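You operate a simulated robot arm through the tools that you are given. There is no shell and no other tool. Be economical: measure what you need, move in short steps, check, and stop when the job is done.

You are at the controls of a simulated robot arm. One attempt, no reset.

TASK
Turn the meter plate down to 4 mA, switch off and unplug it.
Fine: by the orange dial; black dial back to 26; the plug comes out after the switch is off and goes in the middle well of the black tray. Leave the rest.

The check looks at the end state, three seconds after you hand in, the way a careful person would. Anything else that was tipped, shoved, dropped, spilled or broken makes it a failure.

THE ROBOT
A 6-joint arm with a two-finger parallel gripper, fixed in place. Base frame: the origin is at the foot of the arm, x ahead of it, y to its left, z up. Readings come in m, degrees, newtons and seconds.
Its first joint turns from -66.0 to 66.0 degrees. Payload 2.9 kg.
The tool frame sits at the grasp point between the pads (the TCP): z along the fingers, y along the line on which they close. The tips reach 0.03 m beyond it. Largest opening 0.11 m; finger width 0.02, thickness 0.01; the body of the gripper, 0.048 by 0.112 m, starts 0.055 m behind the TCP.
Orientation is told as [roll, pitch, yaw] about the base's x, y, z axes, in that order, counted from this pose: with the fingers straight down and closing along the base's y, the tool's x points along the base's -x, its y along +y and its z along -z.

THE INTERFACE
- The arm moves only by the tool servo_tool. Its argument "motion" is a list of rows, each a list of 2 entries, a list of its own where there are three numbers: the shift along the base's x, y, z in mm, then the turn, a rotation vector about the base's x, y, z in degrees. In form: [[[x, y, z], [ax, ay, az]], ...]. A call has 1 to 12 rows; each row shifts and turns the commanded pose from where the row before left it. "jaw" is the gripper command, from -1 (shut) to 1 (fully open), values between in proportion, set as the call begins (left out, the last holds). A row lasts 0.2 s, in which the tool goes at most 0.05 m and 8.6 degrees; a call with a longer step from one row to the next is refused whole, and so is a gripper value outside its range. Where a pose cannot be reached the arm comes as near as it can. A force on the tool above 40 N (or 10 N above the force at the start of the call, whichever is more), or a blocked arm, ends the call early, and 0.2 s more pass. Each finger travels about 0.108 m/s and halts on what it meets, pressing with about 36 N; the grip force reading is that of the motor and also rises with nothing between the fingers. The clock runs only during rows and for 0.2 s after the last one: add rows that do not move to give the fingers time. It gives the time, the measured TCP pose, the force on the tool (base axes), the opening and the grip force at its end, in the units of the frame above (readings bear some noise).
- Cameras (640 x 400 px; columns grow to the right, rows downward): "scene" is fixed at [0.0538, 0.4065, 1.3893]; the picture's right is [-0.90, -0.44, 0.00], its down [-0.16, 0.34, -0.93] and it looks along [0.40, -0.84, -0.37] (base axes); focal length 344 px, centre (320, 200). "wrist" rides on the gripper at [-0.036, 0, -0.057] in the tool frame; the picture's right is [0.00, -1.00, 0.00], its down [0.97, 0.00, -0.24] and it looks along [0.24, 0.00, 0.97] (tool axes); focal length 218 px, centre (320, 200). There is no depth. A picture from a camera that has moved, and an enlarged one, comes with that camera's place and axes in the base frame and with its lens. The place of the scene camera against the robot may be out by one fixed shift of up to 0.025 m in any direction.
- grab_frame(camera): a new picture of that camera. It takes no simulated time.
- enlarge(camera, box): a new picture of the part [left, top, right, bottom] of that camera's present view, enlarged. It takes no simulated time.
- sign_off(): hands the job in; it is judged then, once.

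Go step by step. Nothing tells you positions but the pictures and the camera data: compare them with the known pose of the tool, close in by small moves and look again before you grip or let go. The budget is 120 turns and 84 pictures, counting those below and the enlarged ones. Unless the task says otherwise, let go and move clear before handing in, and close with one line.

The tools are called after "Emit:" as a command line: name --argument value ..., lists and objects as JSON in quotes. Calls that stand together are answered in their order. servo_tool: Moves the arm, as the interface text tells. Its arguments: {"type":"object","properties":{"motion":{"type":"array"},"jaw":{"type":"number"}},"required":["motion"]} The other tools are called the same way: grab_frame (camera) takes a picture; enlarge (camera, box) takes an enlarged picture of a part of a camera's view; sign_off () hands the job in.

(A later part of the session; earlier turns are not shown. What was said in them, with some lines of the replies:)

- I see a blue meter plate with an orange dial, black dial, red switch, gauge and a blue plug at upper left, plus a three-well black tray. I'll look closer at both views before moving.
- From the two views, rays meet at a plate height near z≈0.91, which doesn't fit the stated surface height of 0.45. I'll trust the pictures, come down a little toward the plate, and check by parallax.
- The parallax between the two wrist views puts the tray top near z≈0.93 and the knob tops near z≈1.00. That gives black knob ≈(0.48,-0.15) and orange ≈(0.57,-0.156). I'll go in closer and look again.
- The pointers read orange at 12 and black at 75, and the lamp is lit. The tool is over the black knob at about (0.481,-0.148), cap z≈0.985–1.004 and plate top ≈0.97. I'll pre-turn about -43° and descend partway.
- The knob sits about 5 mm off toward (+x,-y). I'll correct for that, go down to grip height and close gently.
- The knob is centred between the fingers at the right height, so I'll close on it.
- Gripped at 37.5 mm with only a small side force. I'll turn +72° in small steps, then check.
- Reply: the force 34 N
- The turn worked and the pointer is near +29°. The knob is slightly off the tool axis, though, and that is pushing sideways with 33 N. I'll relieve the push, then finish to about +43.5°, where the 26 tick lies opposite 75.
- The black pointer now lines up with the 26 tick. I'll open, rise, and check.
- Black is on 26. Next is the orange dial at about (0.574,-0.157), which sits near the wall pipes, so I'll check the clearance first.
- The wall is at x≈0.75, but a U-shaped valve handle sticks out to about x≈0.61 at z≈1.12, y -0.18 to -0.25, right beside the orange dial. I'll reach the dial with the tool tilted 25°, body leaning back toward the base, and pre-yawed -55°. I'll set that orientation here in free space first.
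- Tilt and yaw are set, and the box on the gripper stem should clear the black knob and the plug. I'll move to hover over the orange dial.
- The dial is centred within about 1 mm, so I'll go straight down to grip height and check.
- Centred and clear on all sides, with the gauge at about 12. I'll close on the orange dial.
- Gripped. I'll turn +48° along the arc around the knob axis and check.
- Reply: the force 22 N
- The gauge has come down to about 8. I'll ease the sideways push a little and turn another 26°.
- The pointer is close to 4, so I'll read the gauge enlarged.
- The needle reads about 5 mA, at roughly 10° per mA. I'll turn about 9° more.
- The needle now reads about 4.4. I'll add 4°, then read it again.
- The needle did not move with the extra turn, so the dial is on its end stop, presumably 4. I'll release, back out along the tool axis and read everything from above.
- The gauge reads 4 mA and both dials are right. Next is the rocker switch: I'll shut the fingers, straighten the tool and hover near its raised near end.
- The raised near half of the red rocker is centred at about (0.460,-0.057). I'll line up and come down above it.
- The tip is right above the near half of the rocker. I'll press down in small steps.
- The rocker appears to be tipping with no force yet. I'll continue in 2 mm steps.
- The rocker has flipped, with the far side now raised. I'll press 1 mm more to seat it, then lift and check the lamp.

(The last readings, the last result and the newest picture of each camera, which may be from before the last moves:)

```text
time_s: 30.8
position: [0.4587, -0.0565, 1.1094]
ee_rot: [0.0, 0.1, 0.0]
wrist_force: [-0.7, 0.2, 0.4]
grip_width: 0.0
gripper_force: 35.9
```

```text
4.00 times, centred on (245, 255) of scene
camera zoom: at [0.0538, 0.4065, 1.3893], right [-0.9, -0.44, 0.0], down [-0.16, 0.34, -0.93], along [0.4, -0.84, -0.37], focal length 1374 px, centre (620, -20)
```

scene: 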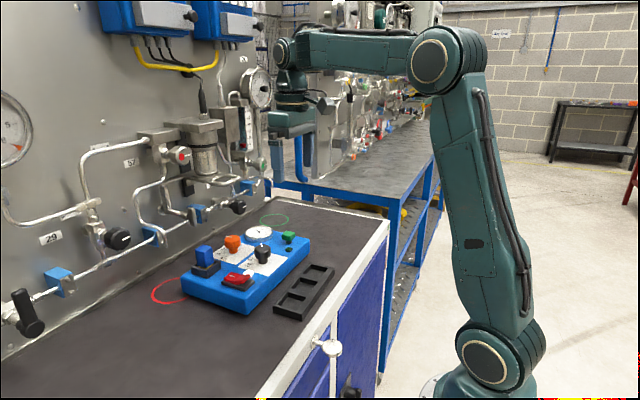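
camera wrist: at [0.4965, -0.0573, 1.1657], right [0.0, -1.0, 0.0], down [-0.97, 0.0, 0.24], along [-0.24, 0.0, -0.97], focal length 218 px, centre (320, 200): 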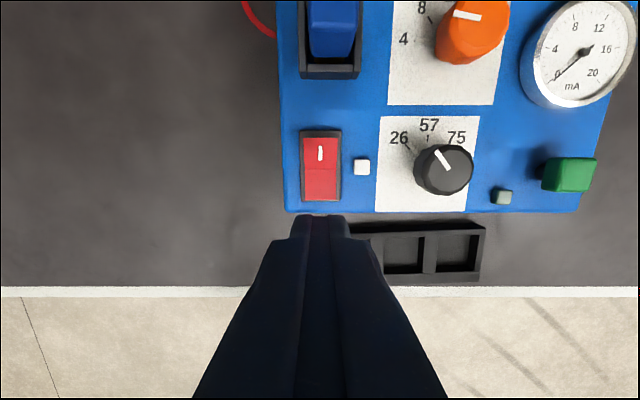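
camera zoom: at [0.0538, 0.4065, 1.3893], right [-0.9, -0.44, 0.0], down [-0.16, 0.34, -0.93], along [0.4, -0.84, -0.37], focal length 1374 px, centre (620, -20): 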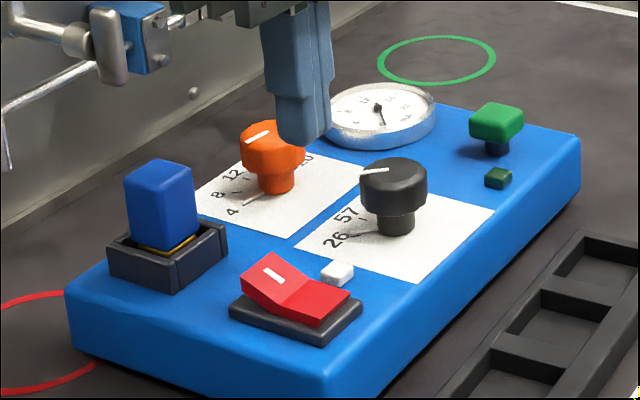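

It's off: the gauge is at 0, the lamp is dark and the rocker is tipped. Next is the plug at about (0.575,-0.06). I'll open, tilt about 15° to stay clear of the wall lever, and look at it closely.

Emit:
servo_tool --motion '[[[15, 0, 5], [0, -7.5, 0]], [[25, 0, 5], [0, -7.5, 0]], [[30, 0, 0], [0, 0, 0]], [[0, 0, 0], [0, 0, 0]]]' --jaw 0.2

Emit:
grab_frame --camera "wrist"

Emit:
enlarge --camera "scene" --box '[150, 160, 310, 280]'

```text
time_s: 31.8
position: [0.5329, -0.0551, 1.1211]
ee_rot: [0.0, -15.1, 0.0]
wrist_force: [0.3, 0.2, 0.0]
grip_width: 0.0658
gripper_force: 0.0
```

```text
39 pictures are left
camera wrist: at [0.5518, -0.0573, 1.1841], right [0.0, -1.0, 0.0], down [-1.0, 0.0, -0.02], along [0.02, 0.0, -1.0], focal length 218 px, centre (320, 200)
```

wrist: 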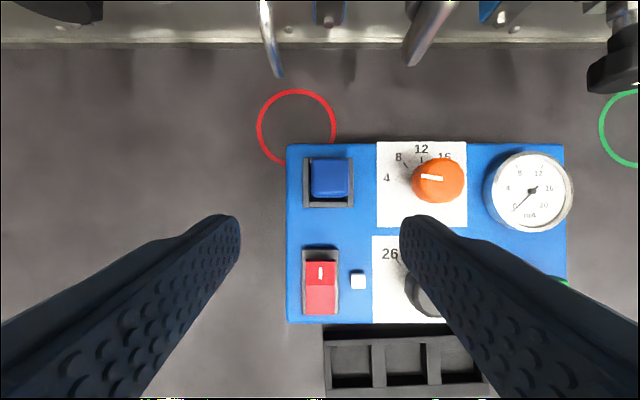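

```text
3.33 times, centred on (230, 220) of scene
camera zoom: at [0.0538, 0.4065, 1.3893], right [-0.9, -0.44, 0.0], down [-0.16, 0.34, -0.93], along [0.4, -0.84, -0.37], focal length 1145 px, centre (620, 133)
```

zoom: 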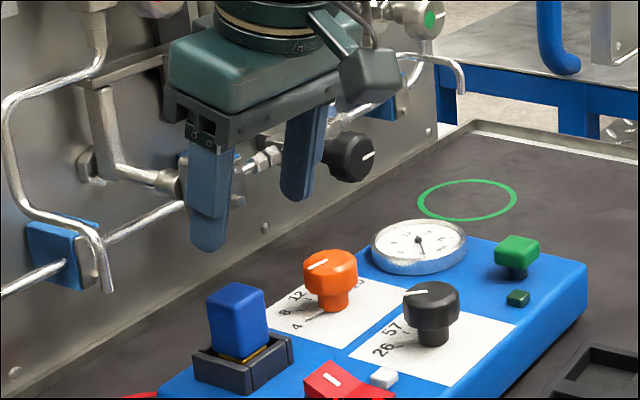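

The plug top is centred at about (0.573,-0.065), roughly 29 mm square with its top at z≈1.03, and the socket walls reach about 0.985. I'll line up above it.

Emit:
servo_tool --motion '[[[18, -4, -10], [0, 0, 0]], [[18, -3.5, -15], [0, 0, 0]], [[0, 0, -17], [0, 0, 0]], [[0, 0, 0], [0, 0, 0]]]'

Emit:
grab_frame --camera "wrist"

Emit:
enlarge --camera "scene" --box '[150, 170, 310, 290]'

```text
time_s: 32.8
position: [0.5678, -0.0651, 1.0769]
ee_rot: [0.0, -15.1, 0.0]
wrist_force: [0.2, -0.4, 0.6]
grip_width: 0.0657
gripper_force: 0.1
```

```text
37 pictures are left
camera wrist: at [0.5872, -0.0651, 1.1401], right [0.0, -1.0, 0.0], down [-1.0, 0.0, -0.02], along [0.02, 0.0, -1.0], focal length 218 px, centre (320, 200)
```

wrist: 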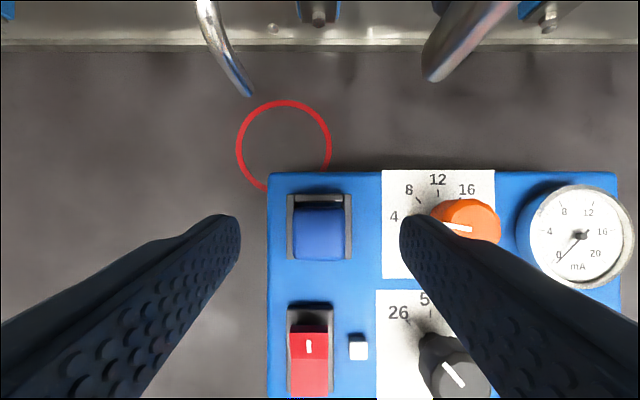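

```text
3.33 times, centred on (230, 230) of scene
camera zoom: at [0.0538, 0.4065, 1.3893], right [-0.9, -0.44, 0.0], down [-0.16, 0.34, -0.93], along [0.4, -0.84, -0.37], focal length 1145 px, centre (620, 100)
```

zoom: 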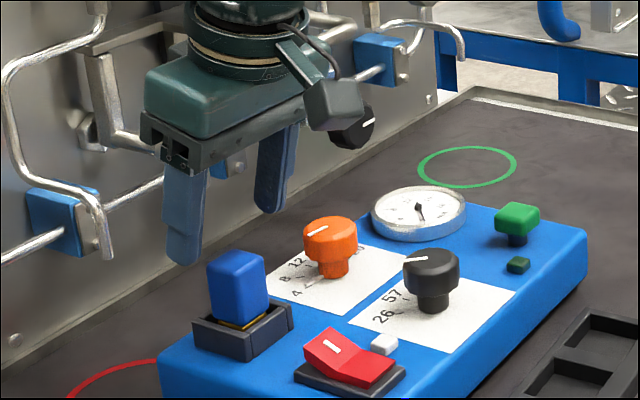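

Centred on the plug. I'll go down to grip height and check.

Emit:
servo_tool --motion '[[[0.5, 0.5, -17], [0, 0, 0]], [[0.5, 0, -17], [0, 0, 0]], [[0, 0, -16], [0, 0, 0]], [[0, 0, 0], [0, 0, 0]]]'

Emit:
grab_frame --camera "wrist"

Emit:
enlarge --camera "scene" --box '[170, 200, 280, 280]'

```text
time_s: 33.8
position: [0.5681, -0.063, 1.0271]
ee_rot: [-0.1, -15.0, 0.0]
wrist_force: [0.4, 1.0, -1.3]
grip_width: 0.0657
gripper_force: 0.0
```

```text
35 pictures are left
camera wrist: at [0.5878, -0.0649, 1.0899], right [0.0, -1.0, 0.0], down [-1.0, 0.0, -0.02], along [0.02, 0.0, -1.0], focal length 218 px, centre (320, 200)
```

wrist: 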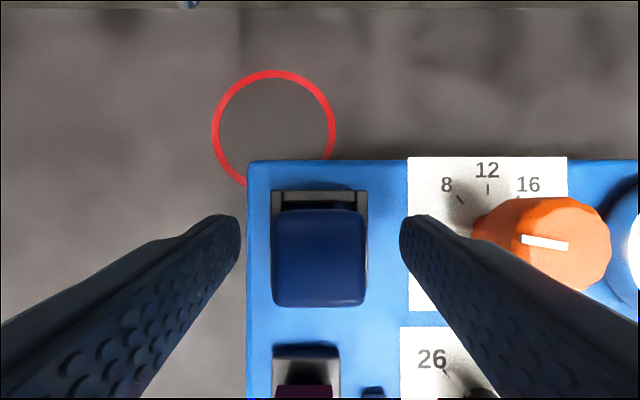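

```text
5.00 times, centred on (225, 240) of scene
camera zoom: at [0.0538, 0.4065, 1.3893], right [-0.9, -0.44, 0.0], down [-0.16, 0.34, -0.93], along [0.4, -0.84, -0.37], focal length 1718 px, centre (795, 0)
```

zoom: 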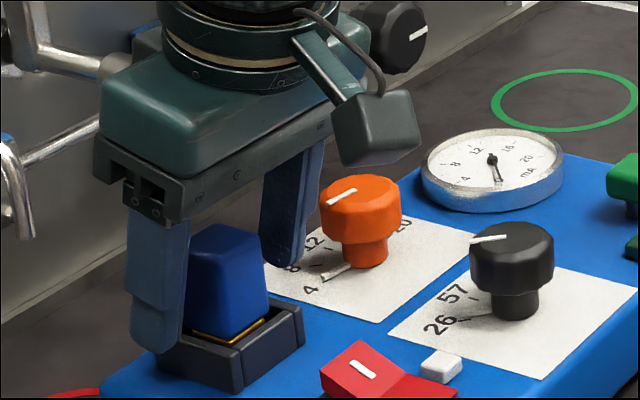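

The plug measures about 25 mm wide with its top at z≈1.032. I'll raise 4 mm to be sure of clearing the socket wall, then close.

Emit:
servo_tool --motion '[[[0, 0, 4], [0, 0, 0]], [[0, 0, 0], [0, 0, 0]]]'

Emit:
servo_tool --motion '[[[0, 0, 0], [0, 0, 0]], [[0, 0, 0], [0, 0, 0]]]' --jaw -0.8

Emit:
enlarge --camera "scene" --box '[170, 200, 280, 280]'

```text
time_s: 34.4
position: [0.5675, -0.0632, 1.0308]
ee_rot: [0.1, -14.9, 0.1]
wrist_force: [-0.3, 0.2, -0.2]
grip_width: 0.0663
gripper_force: 0.1
```

```text
time_s: 35.0
position: [0.5682, -0.0631, 1.0307]
ee_rot: [0.0, -15.0, 0.0]
wrist_force: [0.0, 0.0, 0.3]
grip_width: 0.0274
gripper_force: 35.9
```

```text
5.00 times, centred on (225, 240) of scene
camera zoom: at [0.0538, 0.4065, 1.3893], right [-0.9, -0.44, 0.0], down [-0.16, 0.34, -0.93], along [0.4, -0.84, -0.37], focal length 1718 px, centre (795, 0)
```

zoom: 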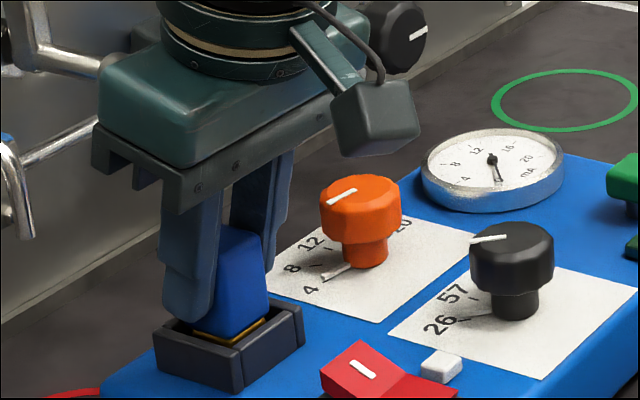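

Gripped square at 27 mm. I'll pull straight up slowly.

Emit:
servo_tool --motion '[[[0, 0, 3], [0, 0, 0]], [[0, 0, 3], [0, 0, 0]], [[0, 0, 4], [0, 0, 0]], [[0, 0, 5], [0, 0, 0]], [[0, 0, 5], [0, 0, 0]]]'

Emit:
enlarge --camera "scene" --box '[170, 200, 280, 280]'

```text
time_s: 36.2
position: [0.5672, -0.0634, 1.0493]
ee_rot: [0.0, -15.0, 0.0]
wrist_force: [0.0, -0.2, -1.2]
grip_width: 0.0275
gripper_force: 36.2
```

```text
5.00 times, centred on (225, 240) of scene
camera zoom: at [0.0538, 0.4065, 1.3893], right [-0.9, -0.44, 0.0], down [-0.16, 0.34, -0.93], along [0.4, -0.84, -0.37], focal length 1718 px, centre (795, 0)
```

zoom: 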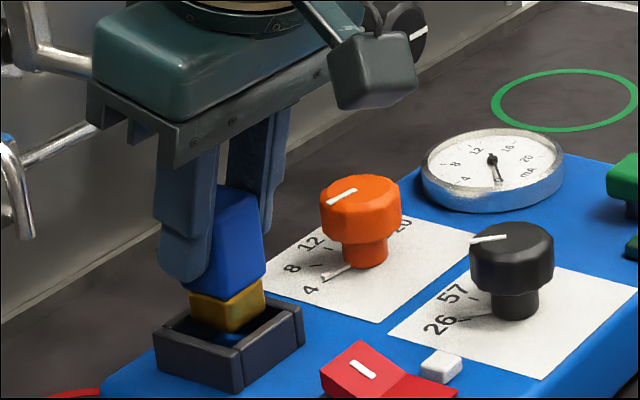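

It's coming out, with the brass pin section now visible. I'll continue up, then back away from the wall and bring the tool upright.

Emit:
servo_tool --motion '[[[0, 0, 10], [0, 0, 0]], [[0, 0, 15], [0, 0, 0]], [[0, 0, 15], [0, 0, 0]], [[-10, 0, 15], [0, 0, 0]], [[-20, 0, 10], [0, 0, 0]], [[-25, -10, 10], [0, 7.5, 0]], [[-25, -20, 0], [0, 7.5, 0]], [[-30, -20, 0], [0, 0, 0]], [[0, 0, 0], [0, 0, 0]]]'

Emit:
grab_frame --camera "wrist"

Emit:
enlarge --camera "scene" --box '[180, 180, 340, 300]'

```text
time_s: 38.2
position: [0.4587, -0.1139, 1.1277]
ee_rot: [0.0, 0.0, 0.0]
wrist_force: [-0.5, -0.1, -0.8]
grip_width: 0.0275
gripper_force: 36.2
```

```text
31 pictures are left
camera wrist: at [0.4948, -0.1158, 1.1818], right [0.0, -1.0, 0.0], down [-0.97, 0.0, 0.24], along [-0.24, 0.0, -0.97], focal length 218 px, centre (320, 200)
```

wrist: 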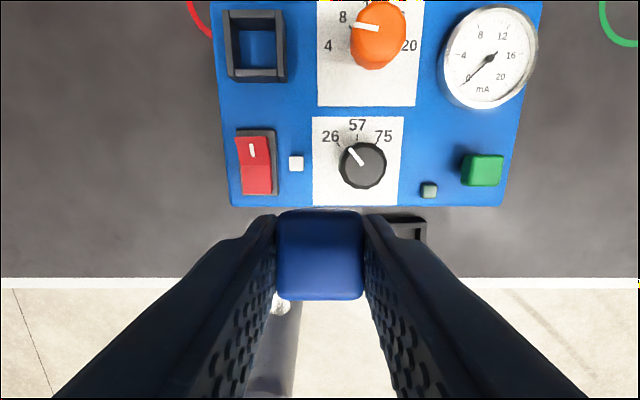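

```text
3.33 times, centred on (260, 240) of scene
camera zoom: at [0.0538, 0.4065, 1.3893], right [-0.9, -0.44, 0.0], down [-0.16, 0.34, -0.93], along [0.4, -0.84, -0.37], focal length 1145 px, centre (520, 67)
```

zoom: 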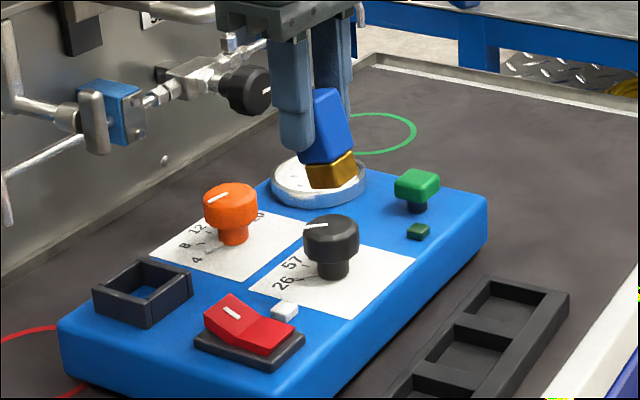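

The plug is out but sits tilted 15° in the grip, because it was taken with the tool tilted. I'll re-tilt so the plug hangs upright and move beside the tray to measure the middle well.

Emit:
servo_tool --motion '[[[-25, 10, 0], [0, -7.5, 0]], [[-30, 10, 0], [0, -7.5, 0]], [[-35, 10, 0], [0, 0, 0]], [[0, 0, -20], [0, 0, 0]], [[0, 0, 0], [0, 0, 0]]]'

Emit:
grab_frame --camera "wrist"

Emit:
grab_frame --camera "scene"

```text
time_s: 39.4
position: [0.3684, -0.0839, 1.1058]
ee_rot: [-0.1, -15.1, 0.0]
wrist_force: [-0.7, 0.5, -0.5]
grip_width: 0.0276
gripper_force: 35.8
```

```text
29 pictures are left
camera wrist: at [0.3878, -0.0852, 1.1683], right [0.0, -1.0, 0.0], down [-1.0, 0.0, -0.02], along [0.02, 0.0, -1.0], focal length 218 px, centre (320, 200)
```

wrist: 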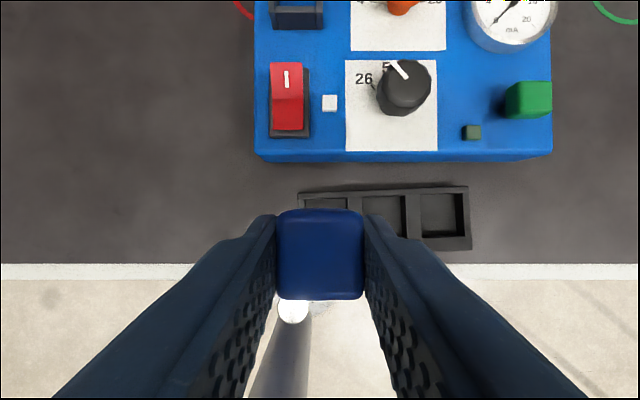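

```text
28 pictures are left
```

scene: 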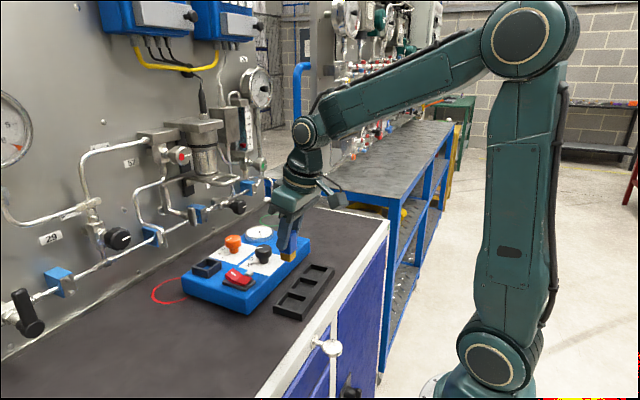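

The middle well's rim centre is at about (0.374,-0.155) with z≈0.93, and the wells are about 48 mm wide. The plug hangs about 66 mm below the TCP and about 5 mm ahead of it. I'll move over the well and drop partway.

Emit:
servo_tool --motion '[[[0, -24, 0], [0, 0, 0]], [[0, -24, 0], [0, 0, 0]], [[0, -22, -15], [0, 0, 0]], [[0, 0, -20], [0, 0, 0]], [[0, 0, -20], [0, 0, 0]], [[0, 0, 0], [0, 0, 0]]]'

Emit:
grab_frame --camera "wrist"

Emit:
enlarge --camera "scene" --box '[240, 220, 360, 330]'

```text
time_s: 40.8
position: [0.3693, -0.1549, 1.0515]
ee_rot: [-0.1, -15.0, 0.0]
wrist_force: [0.3, -1.0, -1.2]
grip_width: 0.0274
gripper_force: 36.3
```

```text
27 pictures are left
camera wrist: at [0.3884, -0.1563, 1.1146], right [0.0, -1.0, 0.0], down [-1.0, 0.0, -0.02], along [0.02, 0.0, -1.0], focal length 218 px, centre (320, 200)
```

wrist: 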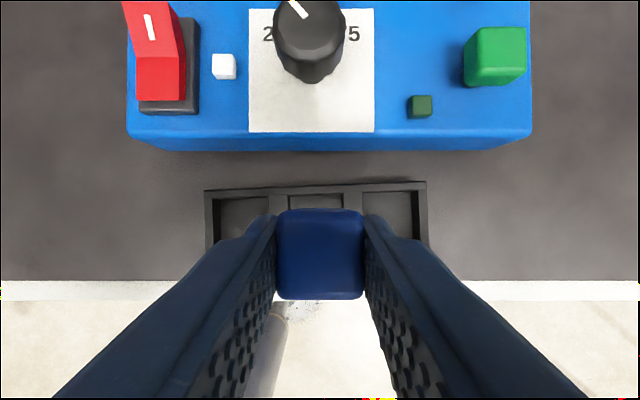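

```text
3.64 times, centred on (300, 275) of scene
camera zoom: at [0.0538, 0.4065, 1.3893], right [-0.9, -0.44, 0.0], down [-0.16, 0.34, -0.93], along [0.4, -0.84, -0.37], focal length 1249 px, centre (393, -73)
```

zoom: 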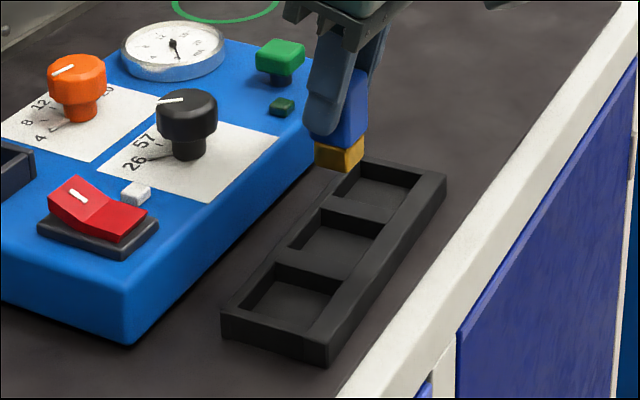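

The well centre is about 3.5 mm to the +y side of the plug. I'll adjust and lower to just above the rim.

Emit:
servo_tool --motion '[[[-1.5, 3.5, 0], [0, 0, 0]], [[0, 0, -20], [0, 0, 0]], [[0, 0, -18], [0, 0, 0]], [[0, 0, 0], [0, 0, 0]]]'

Emit:
grab_frame --camera "wrist"

Emit:
enlarge --camera "scene" --box '[260, 240, 350, 325]'

```text
time_s: 41.8
position: [0.3652, -0.1512, 1.0124]
ee_rot: [0.0, -15.0, -0.1]
wrist_force: [0.8, 0.9, -0.7]
grip_width: 0.0276
gripper_force: 36.3
```

```text
25 pictures are left
camera wrist: at [0.3856, -0.1525, 1.076], right [0.0, -1.0, 0.0], down [-1.0, 0.0, -0.02], along [0.02, 0.0, -1.0], focal length 218 px, centre (320, 200)
```

wrist: 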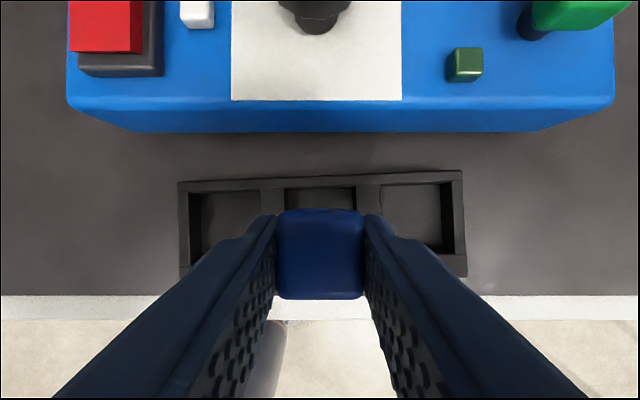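

```text
4.71 times, centred on (305, 282) of scene
camera zoom: at [0.0538, 0.4065, 1.3893], right [-0.9, -0.44, 0.0], down [-0.16, 0.34, -0.93], along [0.4, -0.84, -0.37], focal length 1617 px, centre (391, -188)
```

zoom: 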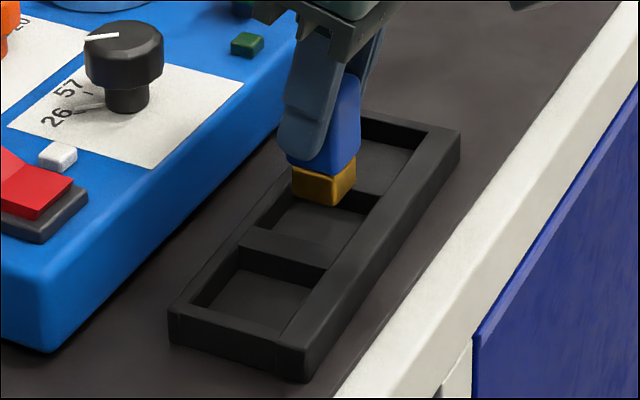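

The plug is now centred over the middle well, with the rim at about z≈0.937. I'll lower it gently.

Emit:
servo_tool --motion '[[[0, 0, -5], [0, 0, 0]], [[0, 0, -5], [0, 0, 0]], [[0, 0, -4], [0, 0, 0]], [[0, 0, -3], [0, 0, 0]], [[0, 0, 0], [0, 0, 0]]]'

Emit:
enlarge --camera "scene" --box '[260, 240, 350, 325]'

```text
time_s: 43.0
position: [0.3661, -0.15, 0.9964]
ee_rot: [0.0, -14.9, 0.1]
wrist_force: [0.4, 0.3, -0.5]
grip_width: 0.0277
gripper_force: 36.1
```

```text
4.71 times, centred on (305, 282) of scene
camera zoom: at [0.0538, 0.4065, 1.3893], right [-0.9, -0.44, 0.0], down [-0.16, 0.34, -0.93], along [0.4, -0.84, -0.37], focal length 1617 px, centre (391, -188)
```

zoom: 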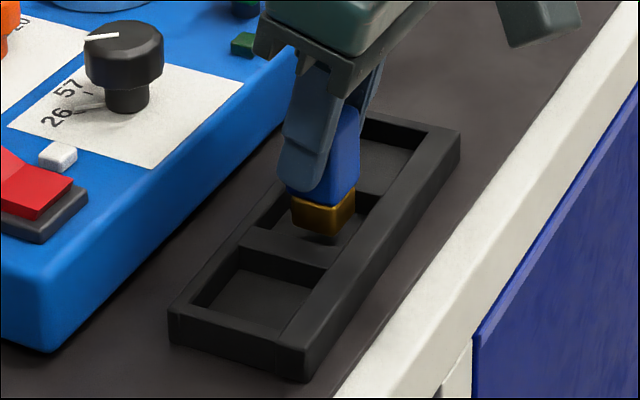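

The contact shadow is close under the plug, so I'll go on in small steps watching the force.

Emit:
servo_tool --motion '[[[0, 0, -2], [0, 0, 0]], [[0, 0, -2], [0, 0, 0]], [[0, 0, -1.5], [0, 0, 0]], [[0, 0, -1], [0, 0, 0]]]'

Emit:
enlarge --camera "scene" --box '[260, 240, 350, 325]'

```text
time_s: 44.0
position: [0.3639, -0.15, 0.9879]
ee_rot: [0.0, -15.0, 0.1]
wrist_force: [-0.9, 1.0, 0.1]
grip_width: 0.0273
gripper_force: 36.4
```

```text
4.71 times, centred on (305, 282) of scene
camera zoom: at [0.0538, 0.4065, 1.3893], right [-0.9, -0.44, 0.0], down [-0.16, 0.34, -0.93], along [0.4, -0.84, -0.37], focal length 1617 px, centre (391, -188)
```

zoom: 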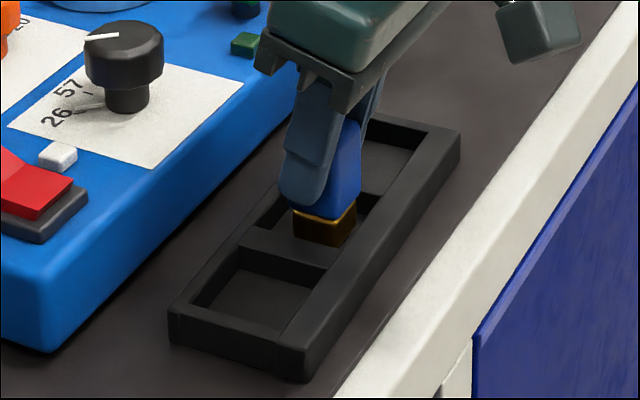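

Emit:
servo_tool --motion '[[[0, 0, -1.5], [0, 0, 0]], [[0, 0, -1.5], [0, 0, 0]], [[0, 0, -1], [0, 0, 0]]]'

Emit:
enlarge --camera "scene" --box '[260, 240, 350, 325]'

```text
time_s: 44.8
position: [0.3669, -0.1492, 0.9857]
ee_rot: [-0.2, -15.2, 0.0]
wrist_force: [-6.0, -1.8, 15.5]
grip_width: 0.0274
gripper_force: 35.7
```

```text
4.71 times, centred on (305, 282) of scene
camera zoom: at [0.0535, 0.4066, 1.3893], right [-0.9, -0.44, 0.0], down [-0.16, 0.34, -0.93], along [0.4, -0.84, -0.37], focal length 1617 px, centre (391, -188)
```

zoom: 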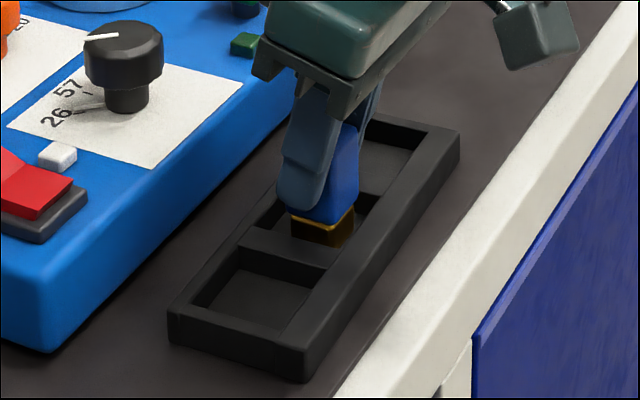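

The plug has touched the well floor with 15 N upward. I'll ease off 1.5 mm and open.

Emit:
servo_tool --motion '[[[0, 0, 1.5], [0, 0, 0]], [[0, 0, 0], [0, 0, 0]]]'

Emit:
servo_tool --motion '[[[0, 0, 0], [0, 0, 0]], [[0, 0, 0], [0, 0, 0]], [[0, 0, 0], [0, 0, 0]]]' --jaw 0.1

Emit:
enlarge --camera "scene" --box '[260, 240, 350, 325]'

Emit:
grab_frame --camera "wrist"

```text
time_s: 45.4
position: [0.366, -0.1496, 0.9859]
ee_rot: [0.0, -15.0, 0.0]
wrist_force: [0.0, 0.2, -0.9]
grip_width: 0.0272
gripper_force: 36.2
```

```text
time_s: 46.2
position: [0.3649, -0.1491, 0.9872]
ee_rot: [0.0, -15.0, -0.1]
wrist_force: [0.3, 0.5, -0.1]
grip_width: 0.0606
gripper_force: 0.1
```

```text
4.71 times, centred on (305, 282) of scene
camera zoom: at [0.0538, 0.4065, 1.3893], right [-0.9, -0.44, 0.0], down [-0.16, 0.34, -0.93], along [0.4, -0.84, -0.37], focal length 1617 px, centre (391, -188)
```

zoom: 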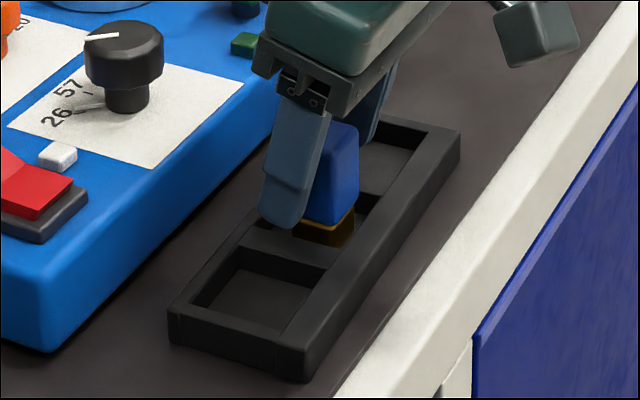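

```text
19 pictures are left
camera wrist: at [0.3861, -0.1512, 1.0504], right [0.0, -1.0, 0.0], down [-1.0, 0.0, -0.02], along [0.02, 0.0, -1.0], focal length 218 px, centre (320, 200)
```

wrist: 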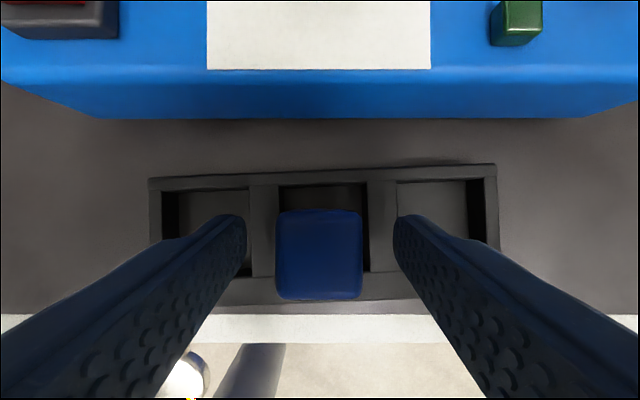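

The plug stands upright in the middle well and is free of the fingers. I'll raise straight up, move clear and do the final check.

Emit:
servo_tool --motion '[[[0, 0, 20], [0, 0, 0]], [[0, 0, 30], [0, 0, 0]], [[0, 0, 40], [0, 0, 0]], [[0, 0, 40], [0, 7.5, 0]], [[-10, 0, 30], [0, 7.5, 0]], [[0, 0, 0], [0, 0, 0]]]'

Emit:
grab_frame --camera "wrist"

Emit:
enlarge --camera "scene" --box '[160, 200, 350, 330]'

```text
time_s: 47.6
position: [0.3578, -0.1492, 1.1464]
ee_rot: [0.1, 0.0, 0.1]
wrist_force: [-0.3, 0.4, -0.2]
grip_width: 0.0604
gripper_force: 0.0
```

```text
18 pictures are left
camera wrist: at [0.3934, -0.1515, 1.2033], right [0.0, -1.0, 0.0], down [-0.97, 0.0, 0.24], along [-0.24, 0.0, -0.97], focal length 218 px, centre (320, 200)
```

wrist: 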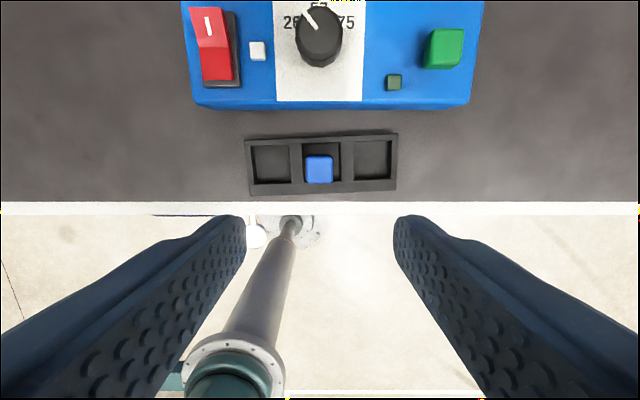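

```text
3.08 times, centred on (255, 265) of scene
camera zoom: at [0.0538, 0.4065, 1.3893], right [-0.9, -0.44, 0.0], down [-0.16, 0.34, -0.93], along [0.4, -0.84, -0.37], focal length 1057 px, centre (520, 0)
```

zoom: 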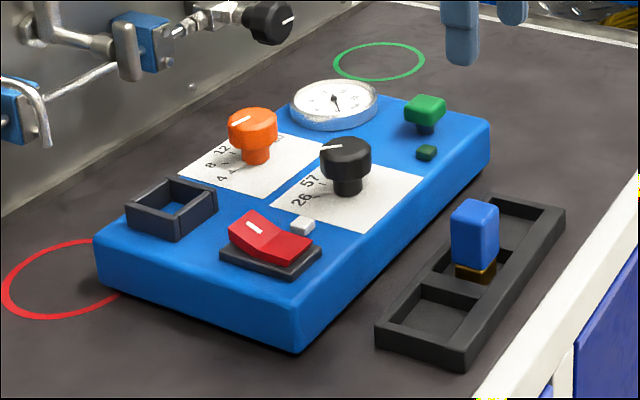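

The plug stands in the middle well, orange is at 4, black is at 26, the switch is off, and nothing else has moved. The arm is clear, so I'll hand in.

Emit:
sign_off

```text
The job is handed in.
```

The job is handed in: the meter was turned down to 4 mA with the orange dial, the black dial is back at 26, and the switch was turned off before the plug came out; the plug now stands in the middle well of the black tray.
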